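You operate a simulated robot arm through the tools that you are given. There is no shell and no other tool. Be economical: measure what you need, move in short steps, check, and stop when the job is done.

You are at the controls of a simulated robot arm. One attempt, no reset.

## Task
Pour milk into the steel jug up to 250 ML and whisk it frothy.
Fine: within 30 ML; carton back, balloon whisk in the crock. Set down upright: green milk carton.

Only the result counts: the job must be done as asked and must still hold three seconds after the hand-in. Knocking over, shifting, dropping, spilling or breaking anything else fails it.

## Robot
A 6-joint arm with a two-finger parallel gripper, fixed in place. Base frame: the origin is at the foot of the arm, x ahead of it, y to its left, z up; the work surface is at about z = 0.91. Units: m, degrees, N and s.
With the tool pointing down near the work surface it reaches from about 0.44 to 0.86 m from the base axis. Its first joint turns from -115.0 to 115.0 degrees. Payload 4.2 kg.
Tool frame: the origin (TCP) lies between the finger pads and is the grasp point; the fingertips stand 0.023 m ahead of it; z points along the fingers, y is the line along which they close. Largest opening 0.094 m; finger width 0.038, thickness 0.01; the body of the gripper, 0.054 by 0.096 m, starts 0.039 m behind the TCP.
Orientation is that of the tool frame in the base frame, as [roll, pitch, yaw] about the fixed x, y, z axes, in that order (R = Rz(yaw) Ry(pitch) Rx(roll)). With the fingers straight down and closing along the base's y, the tool's x points along the base's -x, its y along +y and its z along -z.

## Interface
- The arm moves only by the tool send_rows. Its argument "commands" is a list that holds one entry, the list of rows, each a list of 7 numbers: the shift along the tool's x, y, z in units of 500 mm (1.0 is 500 mm), then the turn, a rotation vector about the tool's x, y, z in units of 60 degrees (1.0 is 60 degrees), then the opening, from 0 (shut) to 1 (fully open). In form: [[[x, y, z, rx, ry, rz, claw], ...]]. A call has 1 to 20 rows; each row is the pose to reach, as a shift and turn from the pose commanded when the call began, along the tool's axes at that moment. A call with a number of a shift or a turn outside -1 to 1 is refused whole. A row lasts 0.2 s, in which the tool goes at most 0.05 m and 8.6 degrees; a call with a longer step from one row to the next is refused whole, and so is a gripper value outside its range. A pose out of reach is approached as far as the arm can. The call stops where the force on the tool passes 40 N (or 10 N more than at its start, if that is more) or the arm is blocked; 0.2 s more then pass. The fingers move at their own pace (about 0.108 m/s each) and stop on an object; they squeeze with about 38 N. The grip force told is the motor's: it shows also when the fingers shut on nothing. Time passes only in rows, and 0.2 s behind the last, so rows that repeat a pose let the fingers close. The reply holds the time, the measured pose of the TCP, the force on the tool along the base axes, the opening and the grip force, in the units named above and with some noise, with the torque about the TCP (base axes, N m) and any sound that the robot's microphone picked up.
- Cameras (640 x 400 px; columns grow to the right, rows downward): "scene" is fixed at [0.0495, -0.6497, 1.6307]; the picture's right is [0.79, -0.61, 0.00], its down [-0.26, -0.34, -0.90] and it looks along [0.55, 0.72, -0.43] (base axes); focal length 362 px, centre (320, 200). "wrist" rides on the gripper at [0.086, 0.016, -0.074] in the tool frame; the picture's right is [-0.18, 0.98, 0.00], its down [-0.58, -0.11, -0.81] and it looks along [-0.79, -0.15, 0.59] (tool axes); focal length 243 px, centre (320, 200). There is no depth. A picture from a camera that has moved, and an enlarged one, comes with that camera's place and axes in the base frame and with its lens.
- capture(camera): a new picture of that camera. No time passes.
- lift_body(by): slides the trunk up (or, below 0, down) by that many m; the arm rides with it, the base frame stays. It gives what a move gives, with no picture.
- close_up(camera, box): a new picture of the part [left, top, right, bottom] of that camera's present view, enlarged. No time passes.
- hand_in(): hands the job in; it is judged then, once.

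Go step by step. Nothing tells you positions but the pictures and the camera data: compare them with the known pose of the tool, close in by small moves and look again before you grip or let go. The budget is 120 turns and 68 pictures, counting those below and the enlarged ones. Unless the task says otherwise, let go and move clear before handing in, and close with one line.

The tools are called after "Emit:" as name(argument=value, ...) on one line, values as JSON. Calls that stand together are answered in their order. send_rows: Moves the arm, as the interface text tells. Its arguments: {"type":"object","properties":{"commands":{"type":"array"}},"required":["commands"]} The other tools are called the same way: lift_body (by) slides the trunk up or down; capture (camera) takes a picture; close_up (camera, box) takes an enlarged picture of a part of a camera's view; hand_in () hands the job in.

At the start:

```text
t: 0.0
tcp_pos: [0.5688, -0.2009, 1.3997]
orientation: [-179.9, 0.1, -180.0]
ft_force: [0.6, 0.8, -0.5]
wrist_torque: [-0.01, 0.0, 0.0]
width: 0.0939
grip_force: 0.1
trunk travel left (down, up): [-0.875, 0.115]
```

scene: 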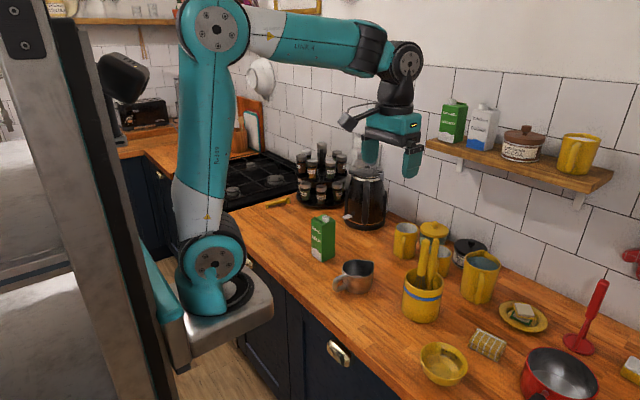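
wrist: 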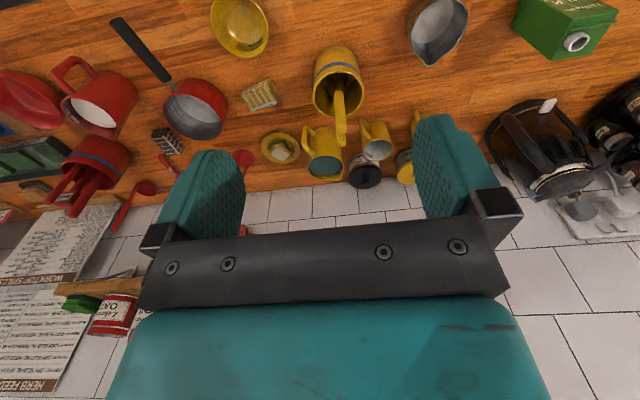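

I see a green carton and steel jug on the counter, a yellow crock with utensils nearby and a red crock further right. I'll zoom in for details first.

Emit:
close_up(camera="scene", box=[290, 190, 450, 310])

Emit:
close_up(camera="scene", box=[380, 220, 540, 340])

Emit:
close_up(camera="wrist", box=[0, 0, 320, 200])

Emit:
close_up(camera="wrist", box=[300, 0, 640, 200])

```text
3.33 times, centred on (370, 250) of scene
camera zoom: at [0.0495, -0.6497, 1.6307], right [0.79, -0.61, 0.0], down [-0.26, -0.34, -0.9], along [0.55, 0.72, -0.43], focal length 1205 px, centre (153, 33)
```

zoom: 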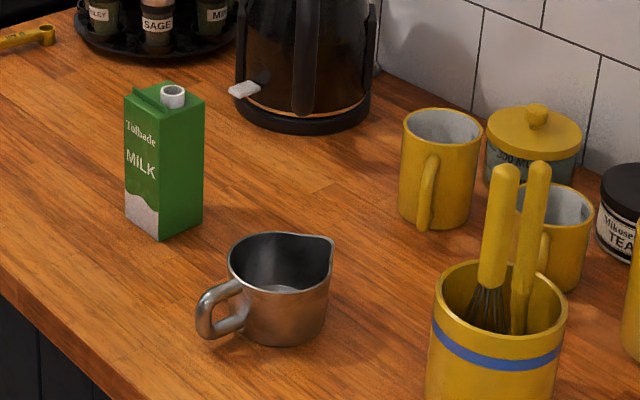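

```text
3.33 times, centred on (460, 280) of scene
camera zoom: at [0.0495, -0.6497, 1.6307], right [0.79, -0.61, 0.0], down [-0.26, -0.34, -0.9], along [0.55, 0.72, -0.43], focal length 1205 px, centre (-147, -67)
```

zoom: 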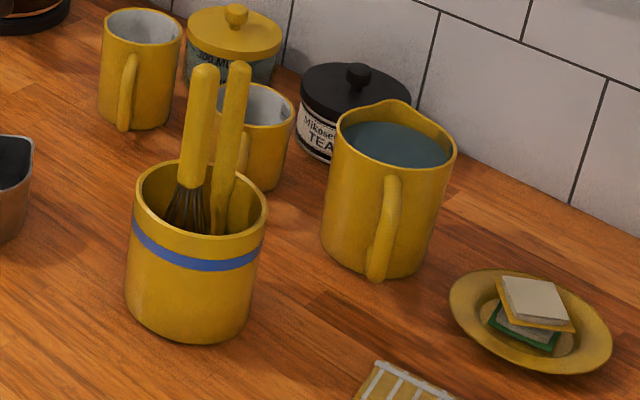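

```text
2.00 times, centred on (160, 100) of wrist
camera zoom: at [0.4826, -0.1843, 1.4743], right [0.18, 0.98, 0.0], down [0.58, -0.11, 0.81], along [0.79, -0.15, -0.59], focal length 485 px, centre (640, 400)
```

zoom: 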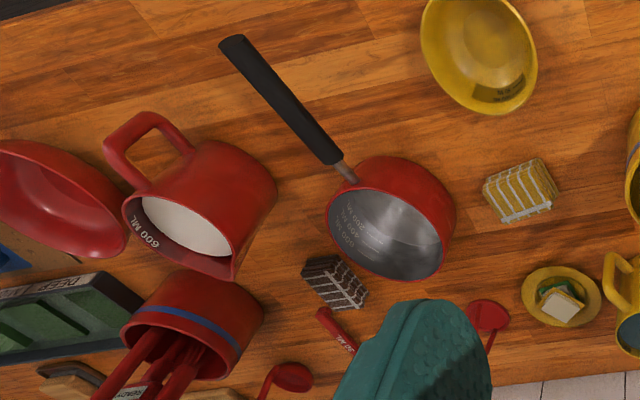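

```text
1.88 times, centred on (470, 100) of wrist
camera zoom: at [0.4826, -0.1843, 1.4743], right [0.18, 0.98, 0.0], down [0.58, -0.11, 0.81], along [0.79, -0.15, -0.59], focal length 457 px, centre (38, 388)
```

zoom: 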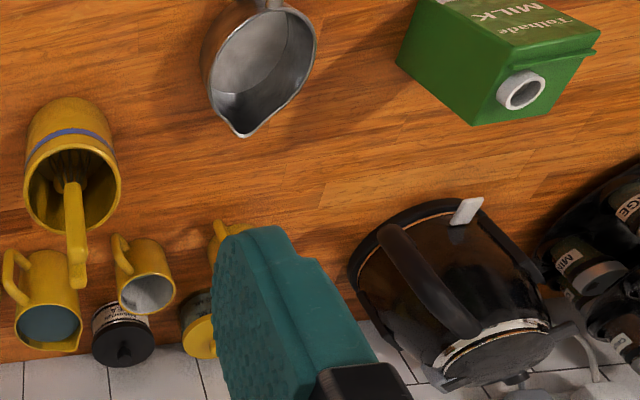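

The carton is near (0.71, 0.20), the jug near (0.69, -0.01) and the yellow crock near (0.74, -0.21). Next I'll check the jug's contents and the carton's spout in closer detail.

Emit:
close_up(camera="wrist", box=[398, 0, 478, 70])

Emit:
close_up(camera="wrist", box=[500, 0, 640, 80])

Emit:
close_up(camera="wrist", box=[300, 30, 400, 150])

Emit:
close_up(camera="scene", box=[420, 80, 640, 210])

```text
5.71 times, centred on (438, 35) of wrist
camera zoom: at [0.4826, -0.1843, 1.4743], right [0.18, 0.98, 0.0], down [0.58, -0.11, 0.81], along [0.79, -0.15, -0.59], focal length 1386 px, centre (-354, 1143)
```

zoom: 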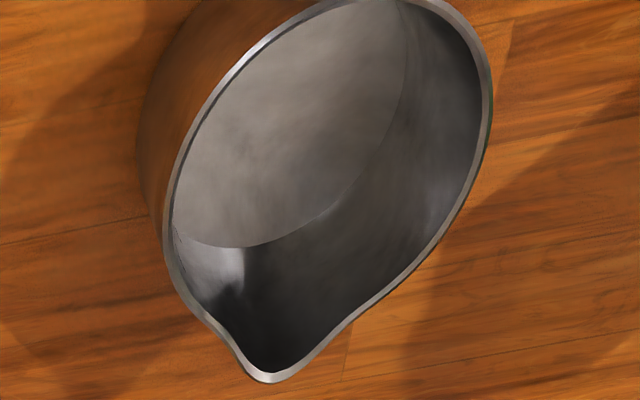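

```text
4.57 times, centred on (570, 40) of wrist
camera zoom: at [0.4826, -0.1843, 1.4743], right [0.18, 0.98, 0.0], down [0.58, -0.11, 0.81], along [0.79, -0.15, -0.59], focal length 1109 px, centre (-823, 931)
```

zoom: 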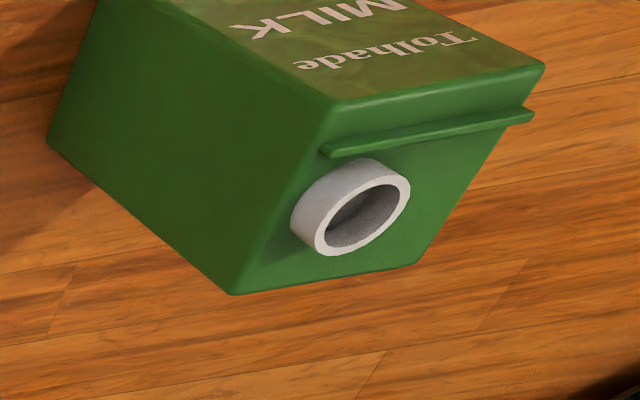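

```text
3.33 times, centred on (350, 90) of wrist
camera zoom: at [0.4826, -0.1843, 1.4743], right [0.18, 0.98, 0.0], down [0.58, -0.11, 0.81], along [0.79, -0.15, -0.59], focal length 809 px, centre (220, 567)
```

zoom: 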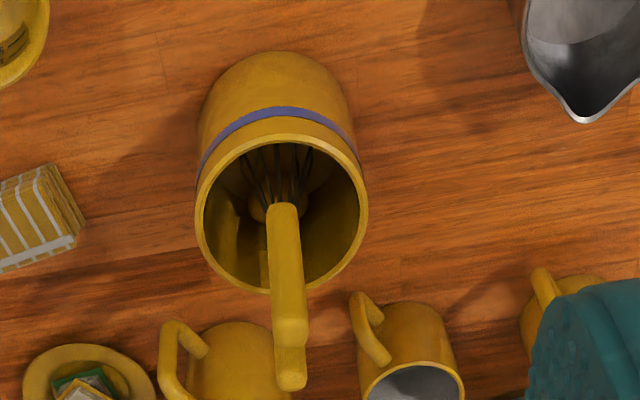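

```text
2.91 times, centred on (530, 145) of scene
camera zoom: at [0.0495, -0.6497, 1.6307], right [0.79, -0.61, 0.0], down [-0.26, -0.34, -0.9], along [0.55, 0.72, -0.43], focal length 1052 px, centre (-291, 360)
```

zoom: 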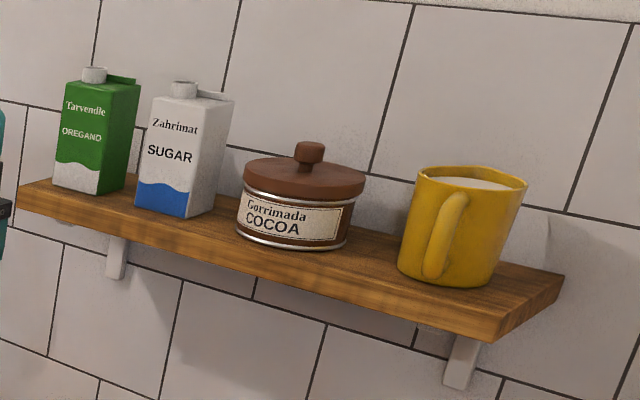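

The jug is empty and the carton has an open spout. I'll grip the carton horizontally from the front, so the tool first turns 180° to put the camera on top.

Emit:
send_rows(commands=[[[0, 0, 0, 0, 0, -0.125, 1], [0, 0, 0, 0, 0, -0.25, 1], [0, 0, 0, 0, 0, -0.375, 1], [0, 0, 0, 0, 0, -0.5, 1], [0, 0, 0, 0, 0, -0.625, 1], [0, 0, 0, 0, 0, -0.75, 1], [0, 0, 0, 0, 0, -0.875, 1], [0, 0, 0, 0, 0, -1, 1]]])

Emit:
send_rows(commands=[[[0, 0, 0, 0, 0, -0.125, 1], [0, 0, 0, 0, 0, -0.25, 1], [0, 0, 0, 0, 0, -0.375, 1], [0, 0, 0, 0, 0, -0.5, 1], [0, 0, 0, 0, 0, -0.625, 1], [0, 0, 0, 0, 0, -0.75, 1], [0, 0, 0, 0, 0, -0.875, 1], [0, 0, 0, 0, 0, -1, 1]]])

Emit:
send_rows(commands=[[[0, 0, 0, 0, 0, -0.125, 1], [0, 0, 0, 0, 0, -0.25, 1], [0, 0, 0, 0, 0, -0.375, 1], [0, 0, 0, 0, 0, -0.5, 1], [0, 0, 0, 0, 0, -0.625, 1], [0, 0, 0, 0, 0, -0.75, 1], [0, 0, 0, 0, 0, -0.875, 1], [0, 0, 0, 0, 0, -1, 1]]])

```text
t: 1.8
tcp_pos: [0.5696, -0.2009, 1.4001]
orientation: [-180.0, 0.0, -119.9]
ft_force: [0.4, -0.2, -0.4]
wrist_torque: [-0.01, 0.0, -0.01]
width: 0.0941
grip_force: 0.1
trunk travel left (down, up): [-0.875, 0.115]
```

```text
t: 3.6
tcp_pos: [0.5686, -0.2008, 1.3999]
orientation: [-179.9, 0.0, -59.9]
ft_force: [0.0, 0.6, 0.2]
wrist_torque: [0.01, -0.01, 0.0]
width: 0.0941
grip_force: 0.1
trunk travel left (down, up): [-0.875, 0.115]
```

```text
t: 5.4
tcp_pos: [0.5866, -0.1861, 1.457]
orientation: [-177.7, 0.5, 0.0]
ft_force: [0.0, 0.5, 0.0]
wrist_torque: [-0.01, 0.0, -0.03]
width: 0.0939
grip_force: 0.1
out of reach, approached as far as the arm can: row 6, 7, 8
trunk travel left (down, up): [-0.875, 0.115]
```

The flip nearly hit a joint limit at this base angle. Moving left toward the carton should relieve it.

Emit:
send_rows(commands=[[[-0.01, -0.08, 0, 0, 0, 0, 1], [-0.03, -0.16, 0, 0, 0, 0, 1], [-0.05, -0.24, 0, 0, 0, 0, 1], [-0.07, -0.32, 0, 0, 0, 0, 1], [-0.09, -0.4, 0, 0, 0, 0, 1], [-0.11, -0.48, 0, 0, 0, 0, 1], [-0.13, -0.56, 0, 0, 0, 0, 1], [-0.15, -0.64, 0, 0, 0, 0, 1], [-0.15, -0.72, 0, 0, 0, 0, 1], [-0.15, -0.8, 0, 0, 0, 0, 1]]])

```text
t: 7.6
tcp_pos: [0.5117, 0.2134, 1.4574]
orientation: [180.0, 0.0, 0.0]
ft_force: [-0.7, -1.0, 0.6]
wrist_torque: [0.03, 0.0, 0.03]
width: 0.0937
grip_force: 0.1
out of reach, approached as far as the arm can: row 1, 2
trunk travel left (down, up): [-0.875, 0.115]
```

The pose is now reached. Next I'll pitch the tool forward to horizontal.

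Emit:
send_rows(commands=[[[0, 0, 0, 0, 0.125, 0, 1], [0, 0, 0, 0, 0.25, 0, 1], [0, 0, 0, 0, 0.375, 0, 1], [0, 0, 0, 0, 0.5, 0, 1], [0, 0, 0, 0, 0.625, 0, 1], [0, 0, 0, 0, 0.75, 0, 1]]])

Emit:
send_rows(commands=[[[0, 0, 0, 0, 0.125, 0, 1], [0, 0, 0, 0, 0.25, 0, 1], [0, 0, 0, 0, 0.375, 0, 1], [0, 0, 0, 0, 0.5, 0, 1], [0, 0, 0, 0, 0.625, 0, 1], [0, 0, 0, 0, 0.75, 0, 1]]])

Emit:
capture(camera="wrist")

Emit:
capture(camera="scene")

```text
t: 9.0
tcp_pos: [0.5106, 0.2131, 1.4579]
orientation: [-180.0, -45.1, 0.2]
ft_force: [0.0, 0.3, 0.8]
wrist_torque: [0.0, 0.02, -0.03]
width: 0.0939
grip_force: 0.0
out of reach, approached as far as the arm can: row 1
trunk travel left (down, up): [-0.875, 0.115]
```

```text
t: 10.4
tcp_pos: [0.5298, 0.2101, 1.46]
orientation: [172.4, -89.6, 7.8]
ft_force: [0.1, -0.8, 0.4]
wrist_torque: [0.02, 0.03, 0.01]
width: 0.0939
grip_force: 0.1
out of reach, approached as far as the arm can: row 6
trunk travel left (down, up): [-0.875, 0.115]
```

```text
57 pictures are left
camera wrist: at [0.4564, 0.1931, 1.5468], right [0.0, -0.98, -0.18], down [-0.81, 0.11, -0.58], along [0.59, 0.15, -0.8], focal length 243 px, centre (320, 200)
```

wrist: 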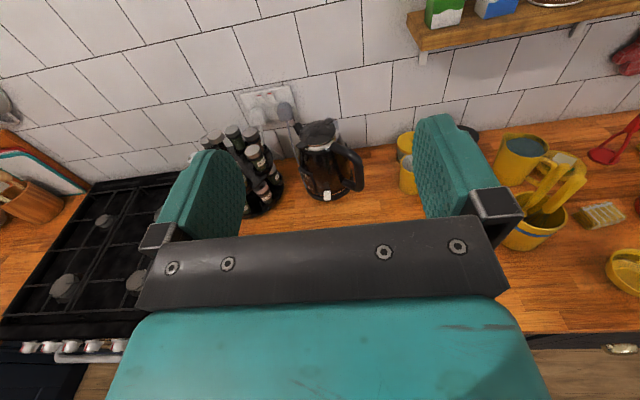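

```text
56 pictures are left
```

scene: 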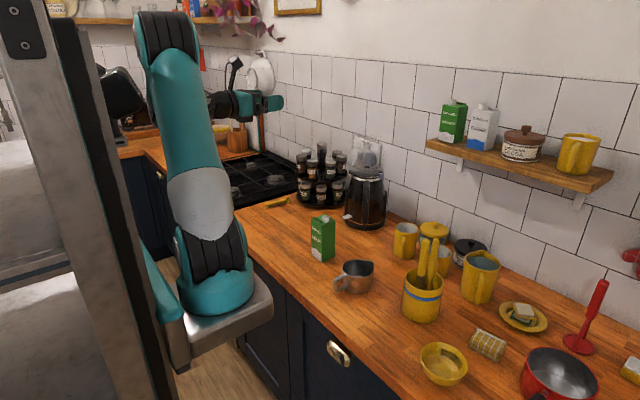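

The tool is horizontal. I'll lower the trunk partway and look again.

Emit:
lift_body(by=-0.32)

Emit:
capture(camera="wrist")

Emit:
capture(camera="scene")

```text
t: 13.6
tcp_pos: [0.5321, 0.2083, 1.1397]
orientation: [173.8, -89.5, 6.0]
ft_force: [-0.9, 0.6, -0.1]
wrist_torque: [-0.03, -0.03, -0.01]
width: 0.0939
grip_force: 0.1
trunk travel left (down, up): [-0.555, 0.435]
```

```text
55 pictures are left
camera wrist: at [0.4576, 0.1924, 1.2269], right [-0.01, -0.98, -0.18], down [-0.81, 0.11, -0.58], along [0.59, 0.15, -0.8], focal length 243 px, centre (320, 200)
```

wrist: 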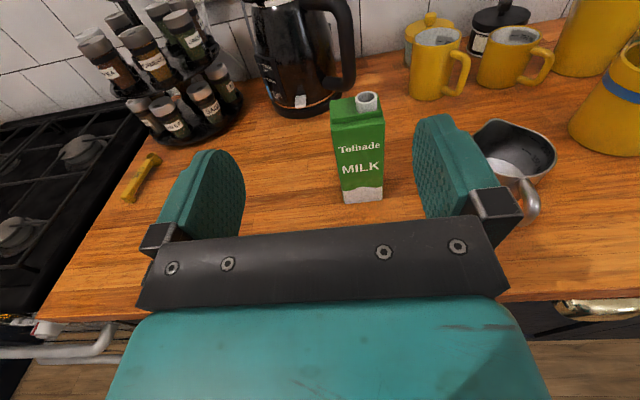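

```text
54 pictures are left
```

scene: 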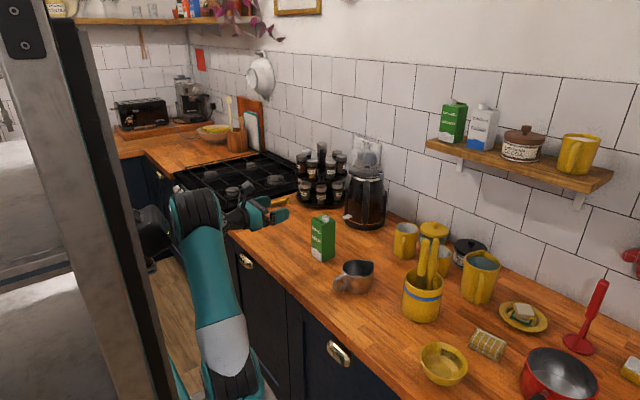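

The carton's front face is near x≈0.68, centred at y≈0.187, with its spout offset toward the jug. I'll lower the arm to mid-height in front of it and align y.

Emit:
send_rows(commands=[[[-0.06, 0.01, 0, 0, 0, 0, 1], [-0.12, 0.02, 0, 0, 0, 0, 1], [-0.18, 0.03, 0, 0, 0, 0, 1], [-0.24, 0.04, 0, 0, 0, 0, 1], [-0.3, 0.042, 0, 0, 0, 0, 1], [-0.328, 0.042, 0, 0, 0, 0, 1]]])

Emit:
capture(camera="wrist")

Emit:
capture(camera="scene")

```text
t: 15.0
tcp_pos: [0.5582, 0.1917, 0.9937]
orientation: [-173.6, -87.0, -6.9]
ft_force: [0.8, 0.2, 0.1]
wrist_torque: [0.04, 0.02, -0.01]
width: 0.0937
grip_force: 0.0
out of reach, approached as far as the arm can: row 2, 3, 4, 5, 6
trunk travel left (down, up): [-0.555, 0.435]
```

```text
53 pictures are left
camera wrist: at [0.4878, 0.1754, 1.0842], right [-0.02, -0.98, -0.19], down [-0.83, 0.12, -0.54], along [0.55, 0.15, -0.82], focal length 243 px, centre (320, 200)
```

wrist: 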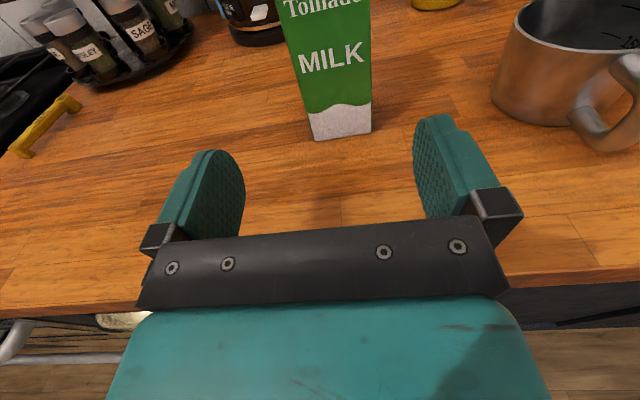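

```text
52 pictures are left
```

scene: 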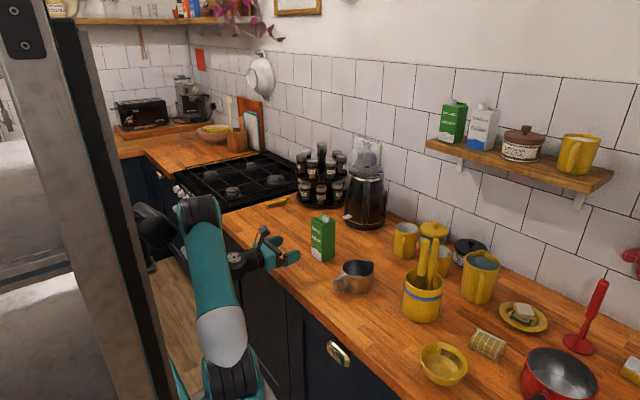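

The carton sits between the fingers' lanes with its centre near (0.712, 0.184). I'll level the tool and slide forward in two stages.

Emit:
send_rows(commands=[[[0, 0.008, 0.04, 0, 0.03, 0, 1], [-0.004, 0.016, 0.08, 0, 0.05, 0, 1], [-0.004, 0.016, 0.13, 0, 0.05, 0, 1], [-0.006, 0.016, 0.17, 0, 0.05, 0, 1]]])

Emit:
capture(camera="wrist")

```text
t: 16.0
tcp_pos: [0.6359, 0.1922, 0.9892]
orientation: [1.6, -87.7, 178.8]
ft_force: [0.0, 0.3, 0.7]
wrist_torque: [0.02, 0.01, -0.02]
width: 0.0939
grip_force: 0.1
out of reach, approached as far as the arm can: row 1, 2, 3
trunk travel left (down, up): [-0.555, 0.435]
```

```text
51 pictures are left
camera wrist: at [0.5584, 0.1762, 1.0728], right [0.01, -0.98, -0.18], down [-0.78, 0.1, -0.61], along [0.62, 0.15, -0.77], focal length 243 px, centre (320, 200)
```

wrist: 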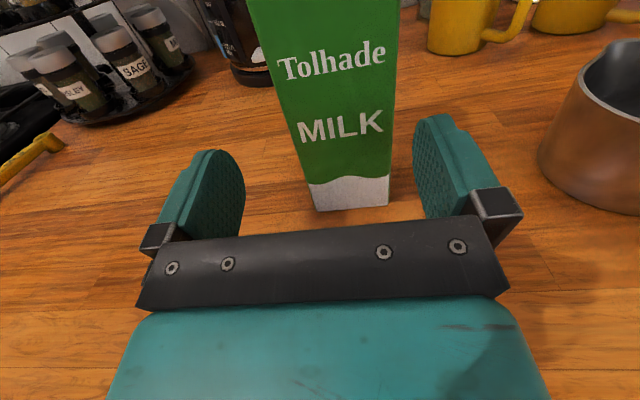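

I'm slightly pitched up and about 8 mm off in y. I'll correct both, then slide in around the carton.

Emit:
send_rows(commands=[[[-0.01, 0.018, 0.01, 0, -0.038, 0, 1], [-0.016, 0.018, 0.06, 0, -0.038, 0, 1], [-0.02, 0.018, 0.1, 0, -0.038, 0, 1], [-0.024, 0.018, 0.144, 0, -0.038, 0, 1]]])

Emit:
capture(camera="wrist")

```text
t: 17.0
tcp_pos: [0.7092, 0.1851, 0.9796]
orientation: [7.2, -89.5, 173.1]
ft_force: [-0.2, 0.3, 1.1]
wrist_torque: [0.01, 0.0, 0.0]
width: 0.0938
grip_force: 0.0
trunk travel left (down, up): [-0.555, 0.435]
```

```text
50 pictures are left
camera wrist: at [0.6332, 0.1677, 1.0665], right [0.01, -0.98, -0.18], down [-0.8, 0.1, -0.59], along [0.6, 0.15, -0.79], focal length 243 px, centre (320, 200)
```

wrist: 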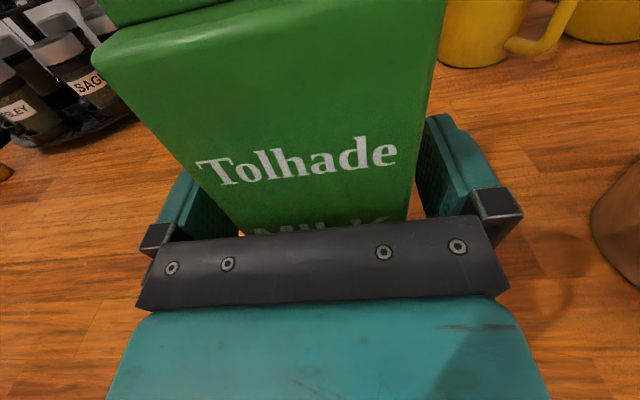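

The carton is between the fingers, so I'm closing on it.

Emit:
send_rows(commands=[[[0, 0, 0, 0, 0, 0, 0.6], [0, 0, 0, 0, 0, 0, 0.5], [0, 0, 0, 0, 0, 0, 0.4], [0, 0, 0, 0, 0, 0, 0.3], [0, 0, 0, 0, 0, 0, 0.3]]])

```text
t: 18.2
tcp_pos: [0.7084, 0.1847, 0.9798]
orientation: [4.6, -89.6, 175.7]
ft_force: [2.9, 0.3, 2.5]
wrist_torque: [0.16, -0.11, -0.09]
width: 0.0599
grip_force: 37.8
trunk travel left (down, up): [-0.555, 0.435]
```

Gripped at 60 mm. Now lifting, and the force will give the weight.

Emit:
send_rows(commands=[[[0.04, 0, 0, 0, 0, 0, 0.3], [0.09, 0, 0, 0, 0, 0, 0.3], [0.14, 0, 0, 0, 0, 0, 0.3], [0.18, 0, 0, 0, 0, 0, 0.3], [0.2, 0, 0, 0, 0, 0, 0.3], [0.2, 0, 0, 0, 0, 0, 0.3]]])

Emit:
capture(camera="wrist")

Emit:
close_up(camera="scene", box=[260, 170, 460, 310])

```text
t: 19.6
tcp_pos: [0.7075, 0.1827, 1.0805]
orientation: [10.8, -89.6, 169.6]
ft_force: [-0.4, 0.3, -3.4]
wrist_torque: [0.01, 0.01, -0.01]
width: 0.0599
grip_force: 37.8
trunk travel left (down, up): [-0.555, 0.435]
```

```text
49 pictures are left
camera wrist: at [0.6321, 0.1668, 1.1657], right [0.01, -0.98, -0.18], down [-0.8, 0.1, -0.59], along [0.6, 0.15, -0.79], focal length 243 px, centre (320, 200)
```

wrist: 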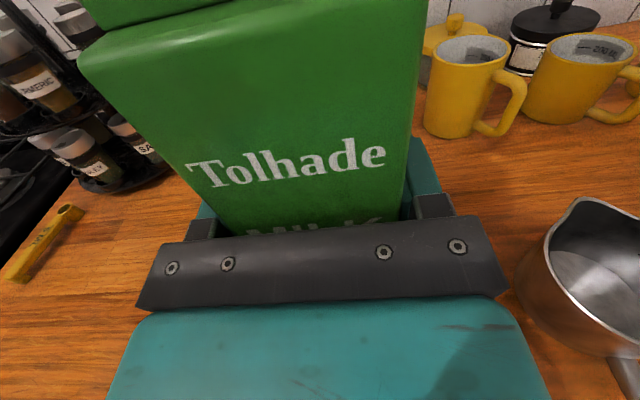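

```text
2.86 times, centred on (360, 240) of scene
camera zoom: at [0.0495, -0.6497, 1.6307], right [0.79, -0.61, 0.0], down [-0.26, -0.34, -0.9], along [0.55, 0.72, -0.43], focal length 1033 px, centre (206, 86)
```

zoom: 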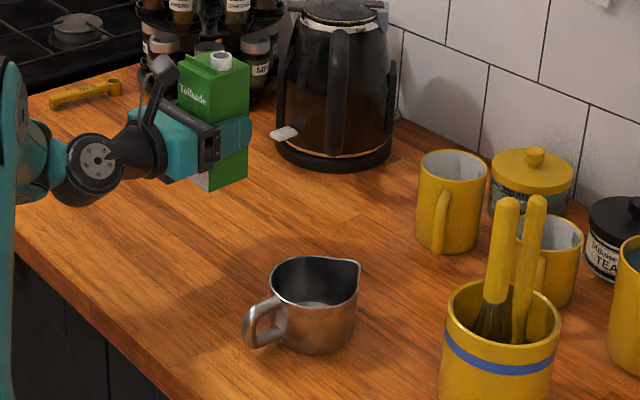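

The carton weighs about 0.35 kg, and the jug is centred near (0.695, 0.0) with its rim at z≈0.975. I'll move closer and tilt 45° beside the jug, before any milk flows.

Emit:
send_rows(commands=[[[-0.03, 0.03, -0.01, 0, 0, 0, 0.3], [-0.06, 0.07, -0.02, 0, 0, 0.06, 0.3], [-0.09, 0.1, -0.03, 0, 0, 0.15, 0.3], [-0.105, 0.12, -0.032, 0, 0, 0.25, 0.3], [-0.105, 0.126, -0.032, 0, 0, 0.37, 0.3], [-0.105, 0.126, -0.032, 0, 0, 0.5, 0.3], [-0.105, 0.126, -0.032, 0, 0, 0.62, 0.3], [-0.105, 0.126, -0.032, 0, 0, 0.7, 0.3], [-0.105, 0.126, -0.032, 0, 0, 0.75, 0.3], [-0.105, 0.126, -0.032, 0, 0, 0.75, 0.3]]])

Emit:
close_up(camera="scene", box=[260, 170, 460, 310])

```text
t: 21.8
tcp_pos: [0.6909, 0.1212, 1.0273]
orientation: [-89.6, -45.0, -90.0]
ft_force: [0.1, -0.6, -3.8]
wrist_torque: [0.02, 0.0, -0.01]
width: 0.0601
grip_force: 38.5
trunk travel left (down, up): [-0.555, 0.435]
```

```text
2.86 times, centred on (360, 240) of scene
camera zoom: at [0.0495, -0.6497, 1.6307], right [0.79, -0.61, 0.0], down [-0.26, -0.34, -0.9], along [0.55, 0.72, -0.43], focal length 1033 px, centre (206, 86)
```

zoom: 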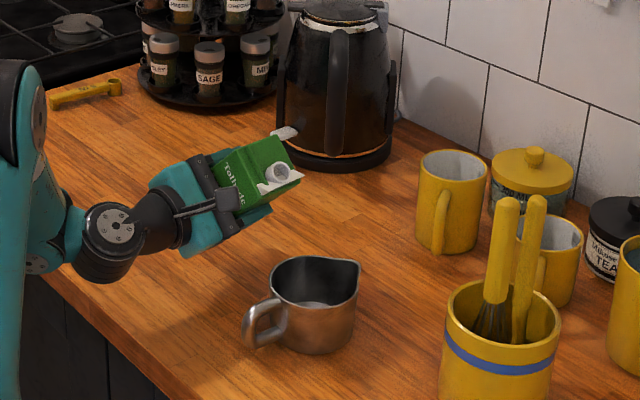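

I see something white near the spout, so I'll check whether milk is already escaping.

Emit:
close_up(camera="scene", box=[315, 205, 375, 265])

```text
6.67 times, centred on (345, 235) of scene
camera zoom: at [0.0495, -0.6497, 1.6307], right [0.79, -0.61, 0.0], down [-0.26, -0.34, -0.9], along [0.55, 0.72, -0.43], focal length 2410 px, centre (153, -33)
```

zoom: 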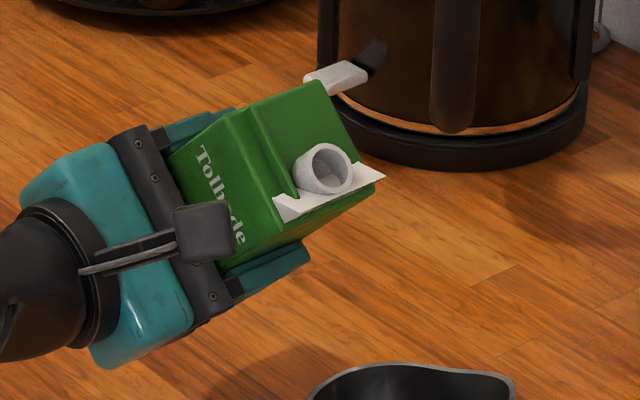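

It's just the milk surface rendering through the top; nothing has spilled. I'll move over the jug and tilt a few more degrees.

Emit:
send_rows(commands=[[[0.008, 0.032, 0, 0, 0, 0, 0.3], [0.016, 0.064, 0, 0, 0, 0, 0.3], [0.016, 0.064, 0, 0, 0, 0.05, 0.3], [0.016, 0.064, 0, 0, 0, 0.1, 0.3], [0.016, 0.064, 0, 0, 0, 0.1, 0.3]]])

Emit:
close_up(camera="scene", box=[300, 200, 420, 300])

```text
t: 23.0
tcp_pos: [0.6924, 0.0931, 1.0115]
orientation: [-89.7, -38.9, -90.0]
ft_force: [0.4, -0.7, -3.2]
wrist_torque: [0.02, 0.01, 0.0]
width: 0.0599
grip_force: 37.7
trunk travel left (down, up): [-0.555, 0.435]
```

```text
4.00 times, centred on (360, 250) of scene
camera zoom: at [0.0495, -0.6497, 1.6307], right [0.79, -0.61, 0.0], down [-0.26, -0.34, -0.9], along [0.55, 0.72, -0.43], focal length 1446 px, centre (160, 0)
```

zoom: 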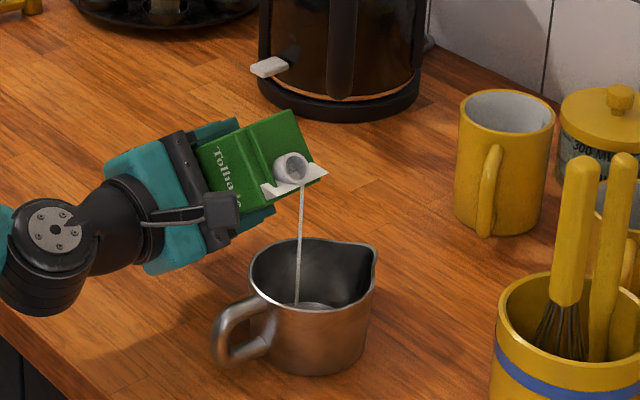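

It is pouring a thin stream into the jug at 51°. I'll hold a moment and watch the rate.

Emit:
send_rows(commands=[[[0, 0, 0, 0, 0, 0.0, 0.3], [0, 0, 0, 0, 0, 0.0, 0.3], [0, 0, 0, 0, 0, 0, 0.3], [0, 0, 0, 0, 0, 0, 0.3], [0, 0, 0, 0, 0, 0, 0.3]]])

Emit:
send_rows(commands=[[[0, 0, 0, 0, 0, 0.03, 0.3], [0, 0, 0, 0, 0, 0.07, 0.3], [0, 0, 0, 0, 0, 0.07, 0.3], [0, 0, 0, 0, 0, 0.07, 0.3], [0, 0, 0, 0, 0, 0.07, 0.3]]])

Emit:
close_up(camera="scene", box=[300, 200, 420, 300])

```text
t: 24.2
tcp_pos: [0.6922, 0.0935, 1.0094]
orientation: [-89.5, -39.0, -89.9]
ft_force: [-0.1, 0.6, -3.8]
wrist_torque: [-0.02, -0.01, -0.02]
width: 0.0598
grip_force: 38.7
trunk travel left (down, up): [-0.555, 0.435]
```

```text
t: 25.4
tcp_pos: [0.6914, 0.0925, 1.0099]
orientation: [-89.6, -34.8, -89.9]
ft_force: [0.1, 0.2, -2.9]
wrist_torque: [0.0, -0.03, 0.0]
width: 0.0598
grip_force: 37.8
trunk travel left (down, up): [-0.555, 0.435]
```

```text
4.00 times, centred on (360, 250) of scene
camera zoom: at [0.0495, -0.6497, 1.6307], right [0.79, -0.61, 0.0], down [-0.26, -0.34, -0.9], along [0.55, 0.72, -0.43], focal length 1446 px, centre (160, 0)
```

zoom: 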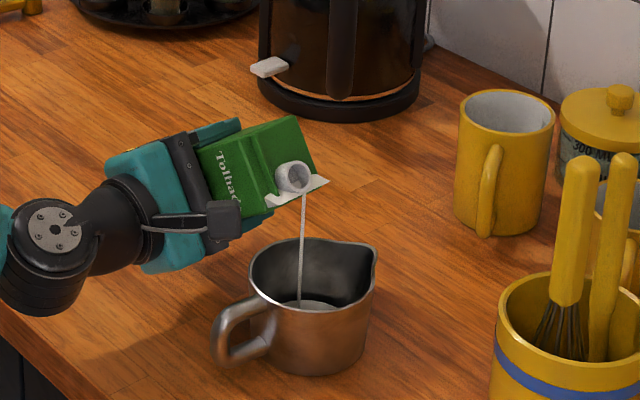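

Flow is steady and on target. Tilting further.

Emit:
send_rows(commands=[[[0, 0, 0, 0, 0, 0.03, 0.3], [0, 0, 0, 0, 0, 0.06, 0.3], [0, 0, 0, 0, 0, 0.09, 0.3], [0, 0, 0, 0, 0, 0.12, 0.3], [0, 0, 0, 0, 0, 0.12, 0.3], [0, 0, 0, 0, 0, 0.12, 0.3], [0, 0, 0, 0, 0, 0.12, 0.3], [0, 0, 0, 0, 0, 0.12, 0.3], [0, 0, 0, 0, 0, 0.12, 0.3], [0, 0, 0, 0, 0, 0.12, 0.3]]])

Emit:
close_up(camera="scene", box=[300, 200, 420, 300])

```text
t: 27.6
tcp_pos: [0.6921, 0.0927, 1.0094]
orientation: [-89.6, -27.6, -89.8]
ft_force: [-0.3, 0.3, -4.0]
wrist_torque: [0.03, -0.03, -0.01]
width: 0.0599
grip_force: 37.9
trunk travel left (down, up): [-0.555, 0.435]
```

```text
4.00 times, centred on (360, 250) of scene
camera zoom: at [0.0495, -0.6497, 1.6307], right [0.79, -0.61, 0.0], down [-0.26, -0.34, -0.9], along [0.55, 0.72, -0.43], focal length 1446 px, centre (160, 0)
```

zoom: 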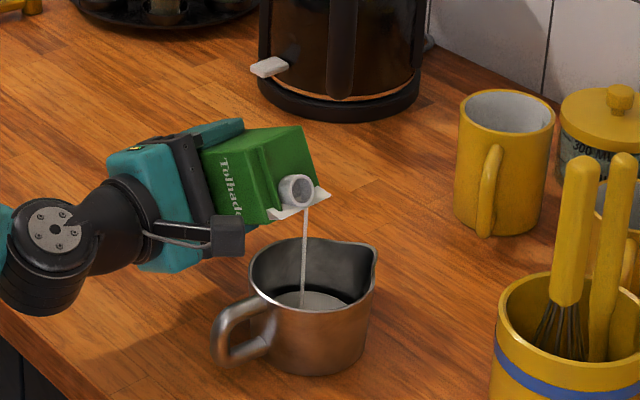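

The force reading doesn't track the milk, so I'll go by sight. Raising slightly and tilting further.

Emit:
send_rows(commands=[[[0.003, -0.006, 0, 0, 0, 0.03, 0.3], [0.006, -0.012, 0, 0, 0, 0.06, 0.3], [0.009, -0.018, 0, 0, 0, 0.09, 0.3], [0.009, -0.018, 0, 0, 0, 0.12, 0.3], [0.009, -0.018, 0, 0, 0, 0.12, 0.3], [0.009, -0.018, 0, 0, 0, 0.12, 0.3], [0.009, -0.018, 0, 0, 0, 0.12, 0.3], [0.009, -0.018, 0, 0, 0, 0.12, 0.3], [0.009, -0.018, 0, 0, 0, 0.12, 0.3], [0.009, -0.018, 0, 0, 0, 0.12, 0.3], [0.009, -0.018, 0, 0, 0, 0.12, 0.3], [0.009, -0.018, 0, 0, 0, 0.12, 0.3]]])

Emit:
close_up(camera="scene", box=[330, 220, 390, 270])

```text
t: 30.2
tcp_pos: [0.6925, 0.0927, 1.0195]
orientation: [-89.6, -20.4, -89.8]
ft_force: [0.1, -0.3, -2.6]
wrist_torque: [0.0, -0.04, 0.02]
width: 0.0598
grip_force: 37.9
trunk travel left (down, up): [-0.555, 0.435]
```

```text
8.00 times, centred on (360, 245) of scene
camera zoom: at [0.0495, -0.6497, 1.6307], right [0.79, -0.61, 0.0], down [-0.26, -0.34, -0.9], along [0.55, 0.72, -0.43], focal length 2892 px, centre (0, -160)
```

zoom: 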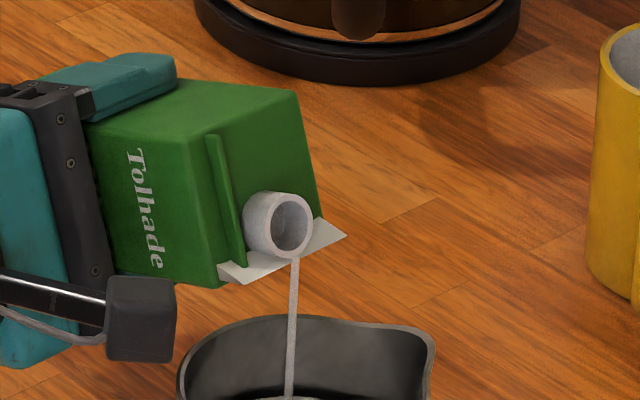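

Still flowing. I'll look at the jug level.

Emit:
close_up(camera="scene", box=[345, 245, 405, 295])

```text
8.00 times, centred on (375, 270) of scene
camera zoom: at [0.0495, -0.6497, 1.6307], right [0.79, -0.61, 0.0], down [-0.26, -0.34, -0.9], along [0.55, 0.72, -0.43], focal length 2892 px, centre (-120, -360)
```

zoom: 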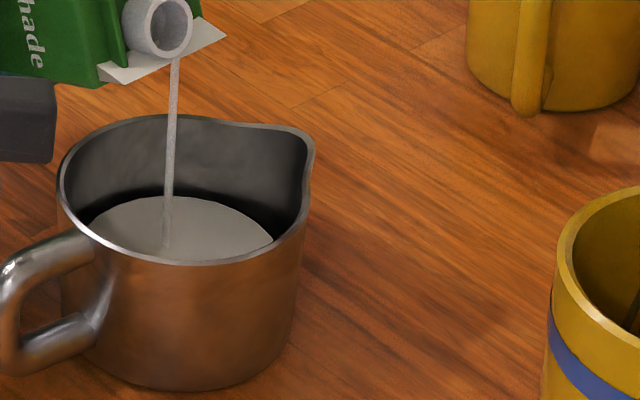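

The jug is roughly 40–50% of the way. I'll keep pouring with a bit more tilt, then inspect.

Emit:
send_rows(commands=[[[0, 0, 0, 0, 0, 0.02, 0.3], [0, 0, 0, 0, 0, 0.04, 0.3], [0, 0, 0, 0, 0, 0.06, 0.3], [0, 0, 0, 0, 0, 0.06, 0.3], [0, 0, 0, 0, 0, 0.06, 0.3], [0, 0, 0, 0, 0, 0.06, 0.3], [0, 0, 0, 0, 0, 0.06, 0.3], [0, 0, 0, 0, 0, 0.06, 0.3], [0, 0, 0, 0, 0, 0.06, 0.3], [0, 0, 0, 0, 0, 0.06, 0.3]]])

Emit:
close_up(camera="scene", box=[345, 245, 405, 295])

```text
t: 32.4
tcp_pos: [0.6925, 0.0935, 1.0202]
orientation: [-89.6, -16.8, -89.8]
ft_force: [-0.2, 0.7, -2.7]
wrist_torque: [0.0, -0.03, 0.01]
width: 0.0599
grip_force: 37.6
trunk travel left (down, up): [-0.555, 0.435]
```

```text
8.00 times, centred on (375, 270) of scene
camera zoom: at [0.0495, -0.6497, 1.6307], right [0.79, -0.61, 0.0], down [-0.26, -0.34, -0.9], along [0.55, 0.72, -0.43], focal length 2892 px, centre (-120, -360)
```

zoom: 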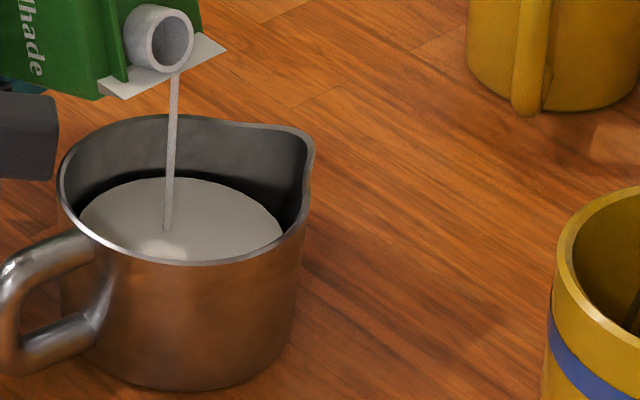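

It's flowing well; before going further I'll stop the flow and look at the volume marks inside the jug.

Emit:
send_rows(commands=[[[0, 0, 0, 0, 0, -0.13, 0.3], [0, 0, 0, 0, 0, -0.26, 0.3], [0, 0, 0, 0, 0, -0.39, 0.3], [0, 0, 0, 0, 0, -0.52, 0.3], [0, 0, 0, 0, 0, -0.65, 0.3], [-0.04, -0.03, 0, 0, 0, -0.78, 0.3], [-0.08, -0.06, 0, 0, 0, -0.91, 0.3], [-0.119, -0.094, 0, 0, 0, -1.0, 0.3]]])

Emit:
send_rows(commands=[[[0, 0, -0.03, 0, 0, -0.08, 0.3], [0.02, 0, -0.08, 0, 0, -0.16, 0.3], [0.03, 0, -0.13, 0, 0, -0.2433, 0.3], [0.04, 0, -0.15, 0, 0, -0.2433, 0.3]]])

Emit:
capture(camera="wrist")

```text
t: 34.2
tcp_pos: [0.6924, 0.1633, 1.0472]
orientation: [-88.6, -76.9, -91.1]
ft_force: [0.1, 0.2, -3.4]
wrist_torque: [-0.06, -0.01, -0.02]
width: 0.0598
grip_force: 37.8
trunk travel left (down, up): [-0.555, 0.435]
```

```text
t: 35.2
tcp_pos: [0.6173, 0.1587, 1.0666]
orientation: [76.7, -88.5, 103.7]
ft_force: [0.5, -0.1, -3.1]
wrist_torque: [0.01, -0.02, 0.02]
width: 0.0598
grip_force: 38.4
trunk travel left (down, up): [-0.555, 0.435]
```

```text
39 pictures are left
camera wrist: at [0.5414, 0.144, 1.1536], right [0.01, -0.99, -0.16], down [-0.8, 0.09, -0.59], along [0.6, 0.13, -0.79], focal length 243 px, centre (320, 200)
```

wrist: 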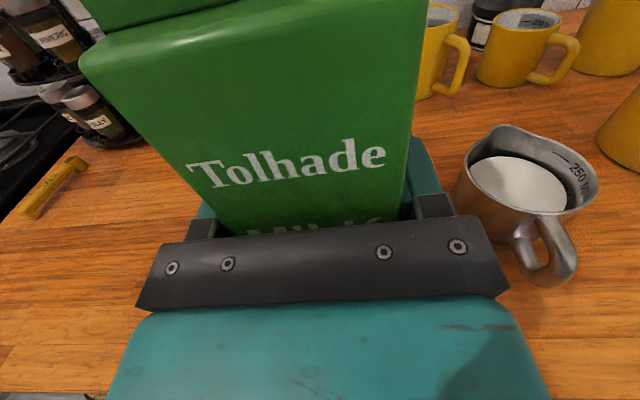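

The marks are visible in this view; zooming in.

Emit:
close_up(camera="wrist", box=[450, 110, 610, 230])

```text
3.33 times, centred on (530, 170) of wrist
camera zoom: at [0.5414, 0.144, 1.1536], right [0.01, -0.99, -0.16], down [-0.8, 0.09, -0.59], along [0.6, 0.13, -0.79], focal length 809 px, centre (-380, 300)
```

zoom: 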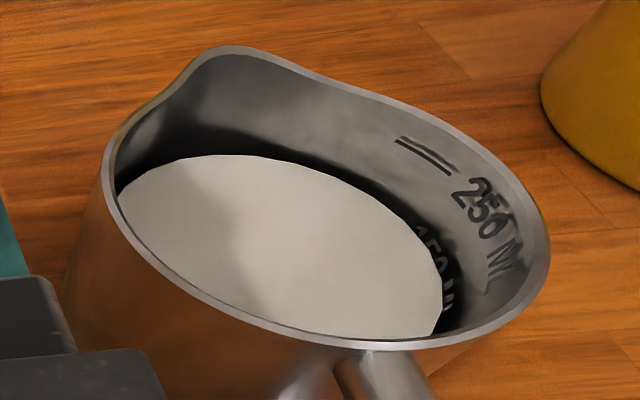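

The milk is right about at the 150 ML mark, and I need the 250 ML line. I'm going back over the jug to pour about 100 ml more.

Emit:
send_rows(commands=[[[0, 0.02, 0.04, 0, 0, 0, 0.3], [-0.03, 0.05, 0.09, 0, 0, 0.05, 0.3], [-0.06, 0.08, 0.13, 0, 0, 0.15, 0.3], [-0.084, 0.11, 0.15, 0, 0, 0.27, 0.3], [-0.084, 0.131, 0.15, 0, 0, 0.4, 0.3], [-0.084, 0.131, 0.15, 0, 0, 0.53, 0.3], [-0.084, 0.131, 0.15, 0, 0, 0.66, 0.3], [-0.084, 0.131, 0.15, 0, 0, 0.79, 0.3], [-0.084, 0.131, 0.15, 0, 0, 0.9, 0.3], [-0.084, 0.131, 0.15, 0, 0, 0.98, 0.3]]])

Emit:
send_rows(commands=[[[0, 0, 0, 0, 0, 0.1, 0.3], [0, 0, 0, 0, 0, 0.2, 0.3], [0, 0, 0, 0, 0, 0.26, 0.3], [0, 0, 0, 0, 0, 0.26, 0.3], [0, 0, 0, 0, 0, 0.26, 0.3], [0, 0, 0, 0, 0, 0.26, 0.3]]])

Emit:
close_up(camera="scene", box=[345, 245, 405, 295])

```text
t: 37.4
tcp_pos: [0.693, 0.0921, 1.026]
orientation: [-89.6, -32.5, -89.9]
ft_force: [-0.1, 0.1, -3.4]
wrist_torque: [-0.02, -0.02, -0.01]
width: 0.0598
grip_force: 38.5
trunk travel left (down, up): [-0.555, 0.435]
```

```text
t: 38.8
tcp_pos: [0.693, 0.0914, 1.0281]
orientation: [-89.6, -16.9, -89.9]
ft_force: [0.2, -0.3, -3.4]
wrist_torque: [0.02, 0.02, 0.0]
width: 0.0598
grip_force: 38.4
trunk travel left (down, up): [-0.555, 0.435]
```

```text
8.00 times, centred on (375, 270) of scene
camera zoom: at [0.0495, -0.6497, 1.6307], right [0.79, -0.61, 0.0], down [-0.26, -0.34, -0.9], along [0.55, 0.72, -0.43], focal length 2892 px, centre (-120, -360)
```

zoom: 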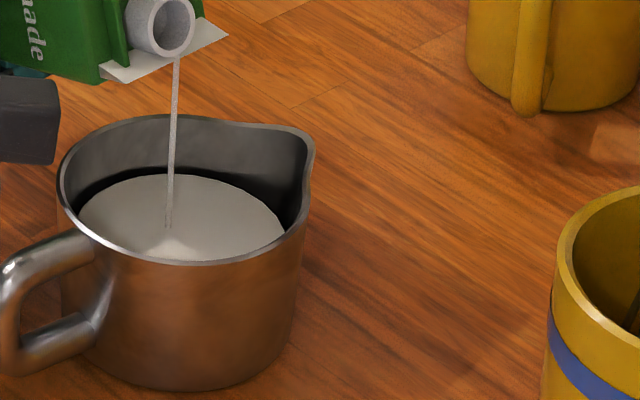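

Row 174 now against an expected target around 140. Continuing.

Emit:
send_rows(commands=[[[0, 0, 0, 0, 0, 0.02, 0.3], [0, 0, 0, 0, 0, 0.04, 0.3], [0, 0, 0, 0, 0, 0.06, 0.3], [0, 0, 0, 0, 0, 0.07, 0.3], [0, 0, 0, 0, 0, 0.07, 0.3], [0, 0, 0, 0, 0, 0.07, 0.3], [0, 0, 0, 0, 0, 0.07, 0.3], [0, 0, 0, 0, 0, 0.07, 0.3]]])

Emit:
close_up(camera="scene", box=[345, 245, 405, 295])

```text
t: 40.6
tcp_pos: [0.6913, 0.0923, 1.0265]
orientation: [-89.7, -12.8, -89.8]
ft_force: [-0.2, -0.8, -2.6]
wrist_torque: [0.01, -0.03, 0.01]
width: 0.06
grip_force: 37.8
trunk travel left (down, up): [-0.555, 0.435]
```

```text
8.00 times, centred on (375, 270) of scene
camera zoom: at [0.0495, -0.6497, 1.6307], right [0.79, -0.61, 0.0], down [-0.26, -0.34, -0.9], along [0.55, 0.72, -0.43], focal length 2892 px, centre (-120, -360)
```

zoom: 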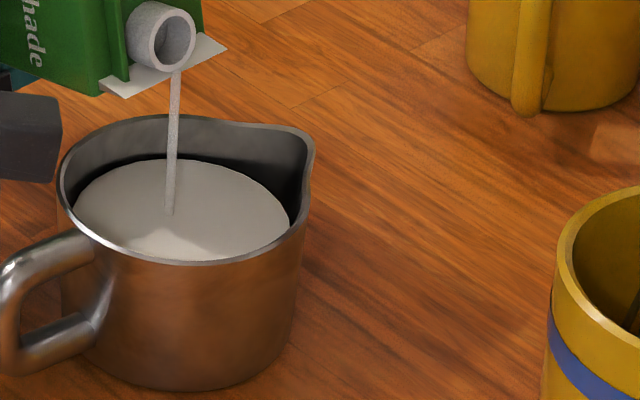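

Row 160, so roughly 195 ml. One more short pour, then I'll re-check the marks.

Emit:
send_rows(commands=[[[0, 0, 0, 0, 0, 0.02, 0.3], [0, 0, 0, 0, 0, 0.03, 0.3], [0, 0, 0, 0, 0, 0.03, 0.3], [0, 0, 0, 0, 0, 0.03, 0.3], [0, 0, 0, 0, 0, -0.1, 0.3], [0, 0, 0, 0, 0, -0.24, 0.3], [0, 0, 0, 0, 0, -0.37, 0.3], [0, 0, 0, 0, 0, -0.5, 0.3], [0, 0, 0, 0, 0, -0.6, 0.3], [0, 0, 0, 0, 0, -0.7, 0.3], [-0.04, -0.03, 0, 0, 0, -0.78, 0.3], [-0.08, -0.06, 0, 0, 0, -0.91, 0.3], [-0.119, -0.094, 0, 0, 0, -1.0, 0.3]]])

Emit:
send_rows(commands=[[[0, 0, -0.03, 0, 0, -0.08, 0.3], [0.02, 0, -0.08, 0, 0, -0.16, 0.3], [0.03, 0, -0.13, 0, 0, -0.27, 0.3], [0.04, 0, -0.15, 0, 0, -0.287, 0.3]]])

Emit:
close_up(camera="wrist", box=[450, 110, 610, 230])

```text
t: 43.4
tcp_pos: [0.692, 0.16, 1.0597]
orientation: [-88.9, -73.1, -90.7]
ft_force: [0.9, -0.4, -3.1]
wrist_torque: [0.03, -0.04, 0.02]
width: 0.0599
grip_force: 37.6
trunk travel left (down, up): [-0.555, 0.435]
```

```text
t: 44.4
tcp_pos: [0.6166, 0.1554, 1.0783]
orientation: [19.0, -89.7, 161.5]
ft_force: [0.3, 0.4, -3.9]
wrist_torque: [0.02, -0.06, 0.0]
width: 0.06
grip_force: 38.2
trunk travel left (down, up): [-0.555, 0.435]
```

```text
3.33 times, centred on (530, 170) of wrist
camera zoom: at [0.5409, 0.1384, 1.1645], right [0.01, -0.98, -0.18], down [-0.8, 0.1, -0.59], along [0.6, 0.15, -0.79], focal length 809 px, centre (-380, 300)
```

zoom: 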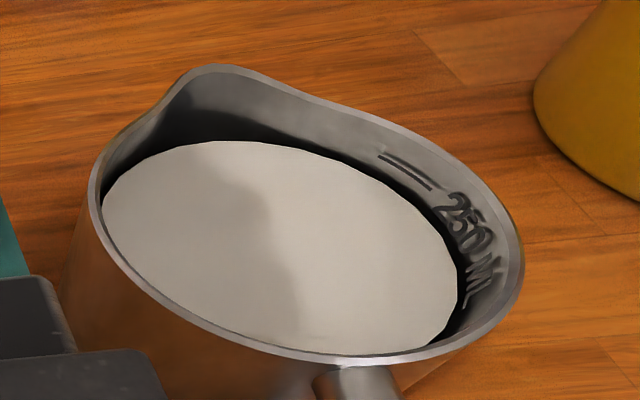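

The level is just below the 250 line. A scene close-up will calibrate the remaining amount.

Emit:
close_up(camera="scene", box=[345, 245, 405, 295])

Emit:
close_up(camera="wrist", box=[530, 130, 590, 200])

```text
8.00 times, centred on (375, 270) of scene
camera zoom: at [0.0495, -0.6497, 1.6307], right [0.79, -0.61, 0.0], down [-0.26, -0.34, -0.9], along [0.55, 0.72, -0.43], focal length 2892 px, centre (-120, -360)
```

zoom: 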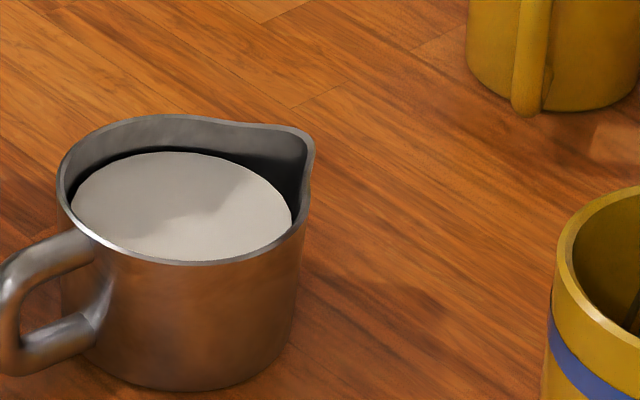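

```text
5.71 times, centred on (560, 165) of wrist
camera zoom: at [0.5409, 0.1384, 1.1645], right [0.01, -0.98, -0.18], down [-0.8, 0.1, -0.59], along [0.6, 0.15, -0.79], focal length 1386 px, centre (-1051, 400)
```

zoom: 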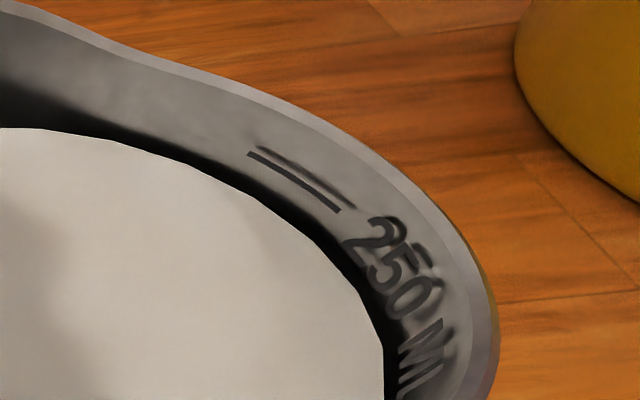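

I estimate about 210 ml, so roughly 40 ml more is needed (row ≈138). Going back for a final short pour.

Emit:
send_rows(commands=[[[0, 0.02, 0.04, 0, 0, 0, 0.3], [-0.03, 0.05, 0.09, 0, 0, 0.05, 0.3], [-0.06, 0.08, 0.13, 0, 0, 0.15, 0.3], [-0.103, 0.11, 0.151, 0, 0, 0.27, 0.3], [-0.103, 0.126, 0.151, 0, 0, 0.4, 0.3], [-0.103, 0.126, 0.151, 0, 0, 0.53, 0.3], [-0.103, 0.126, 0.151, 0, 0, 0.66, 0.3], [-0.103, 0.126, 0.151, 0, 0, 0.79, 0.3], [-0.103, 0.126, 0.151, 0, 0, 0.9, 0.3], [-0.103, 0.126, 0.151, 0, 0, 0.98, 0.3]]])

Emit:
send_rows(commands=[[[0, 0, 0, 0, 0, 0.1, 0.3], [0, 0, 0, 0, 0, 0.2, 0.3], [0, 0, 0, 0, 0, 0.3, 0.3], [0, 0, 0, 0, 0, 0.34, 0.3], [0, 0, 0, 0, 0, 0.34, 0.3]]])

Emit:
close_up(camera="scene", box=[345, 245, 405, 295])

```text
t: 46.6
tcp_pos: [0.6921, 0.0918, 1.0274]
orientation: [-89.6, -31.1, -89.9]
ft_force: [0.3, 0.3, -3.2]
wrist_torque: [-0.02, -0.04, 0.0]
width: 0.0599
grip_force: 38.1
trunk travel left (down, up): [-0.555, 0.435]
```

```text
t: 47.8
tcp_pos: [0.6922, 0.0924, 1.0273]
orientation: [-89.6, -10.9, -89.7]
ft_force: [0.0, -0.3, -3.4]
wrist_torque: [0.0, -0.02, -0.01]
width: 0.0597
grip_force: 37.7
trunk travel left (down, up): [-0.555, 0.435]
```

```text
8.00 times, centred on (375, 270) of scene
camera zoom: at [0.0495, -0.6497, 1.6307], right [0.79, -0.61, 0.0], down [-0.26, -0.34, -0.9], along [0.55, 0.72, -0.43], focal length 2892 px, centre (-120, -360)
```

zoom: 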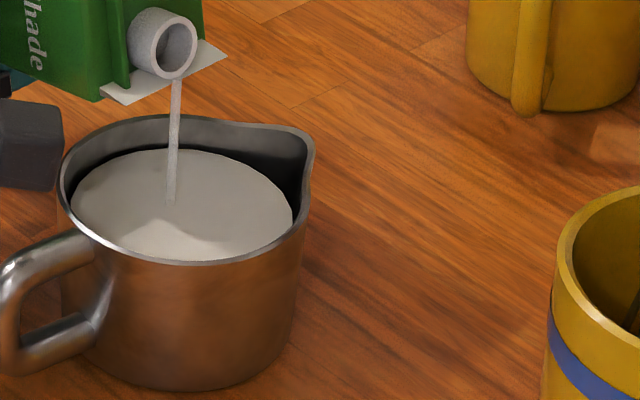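

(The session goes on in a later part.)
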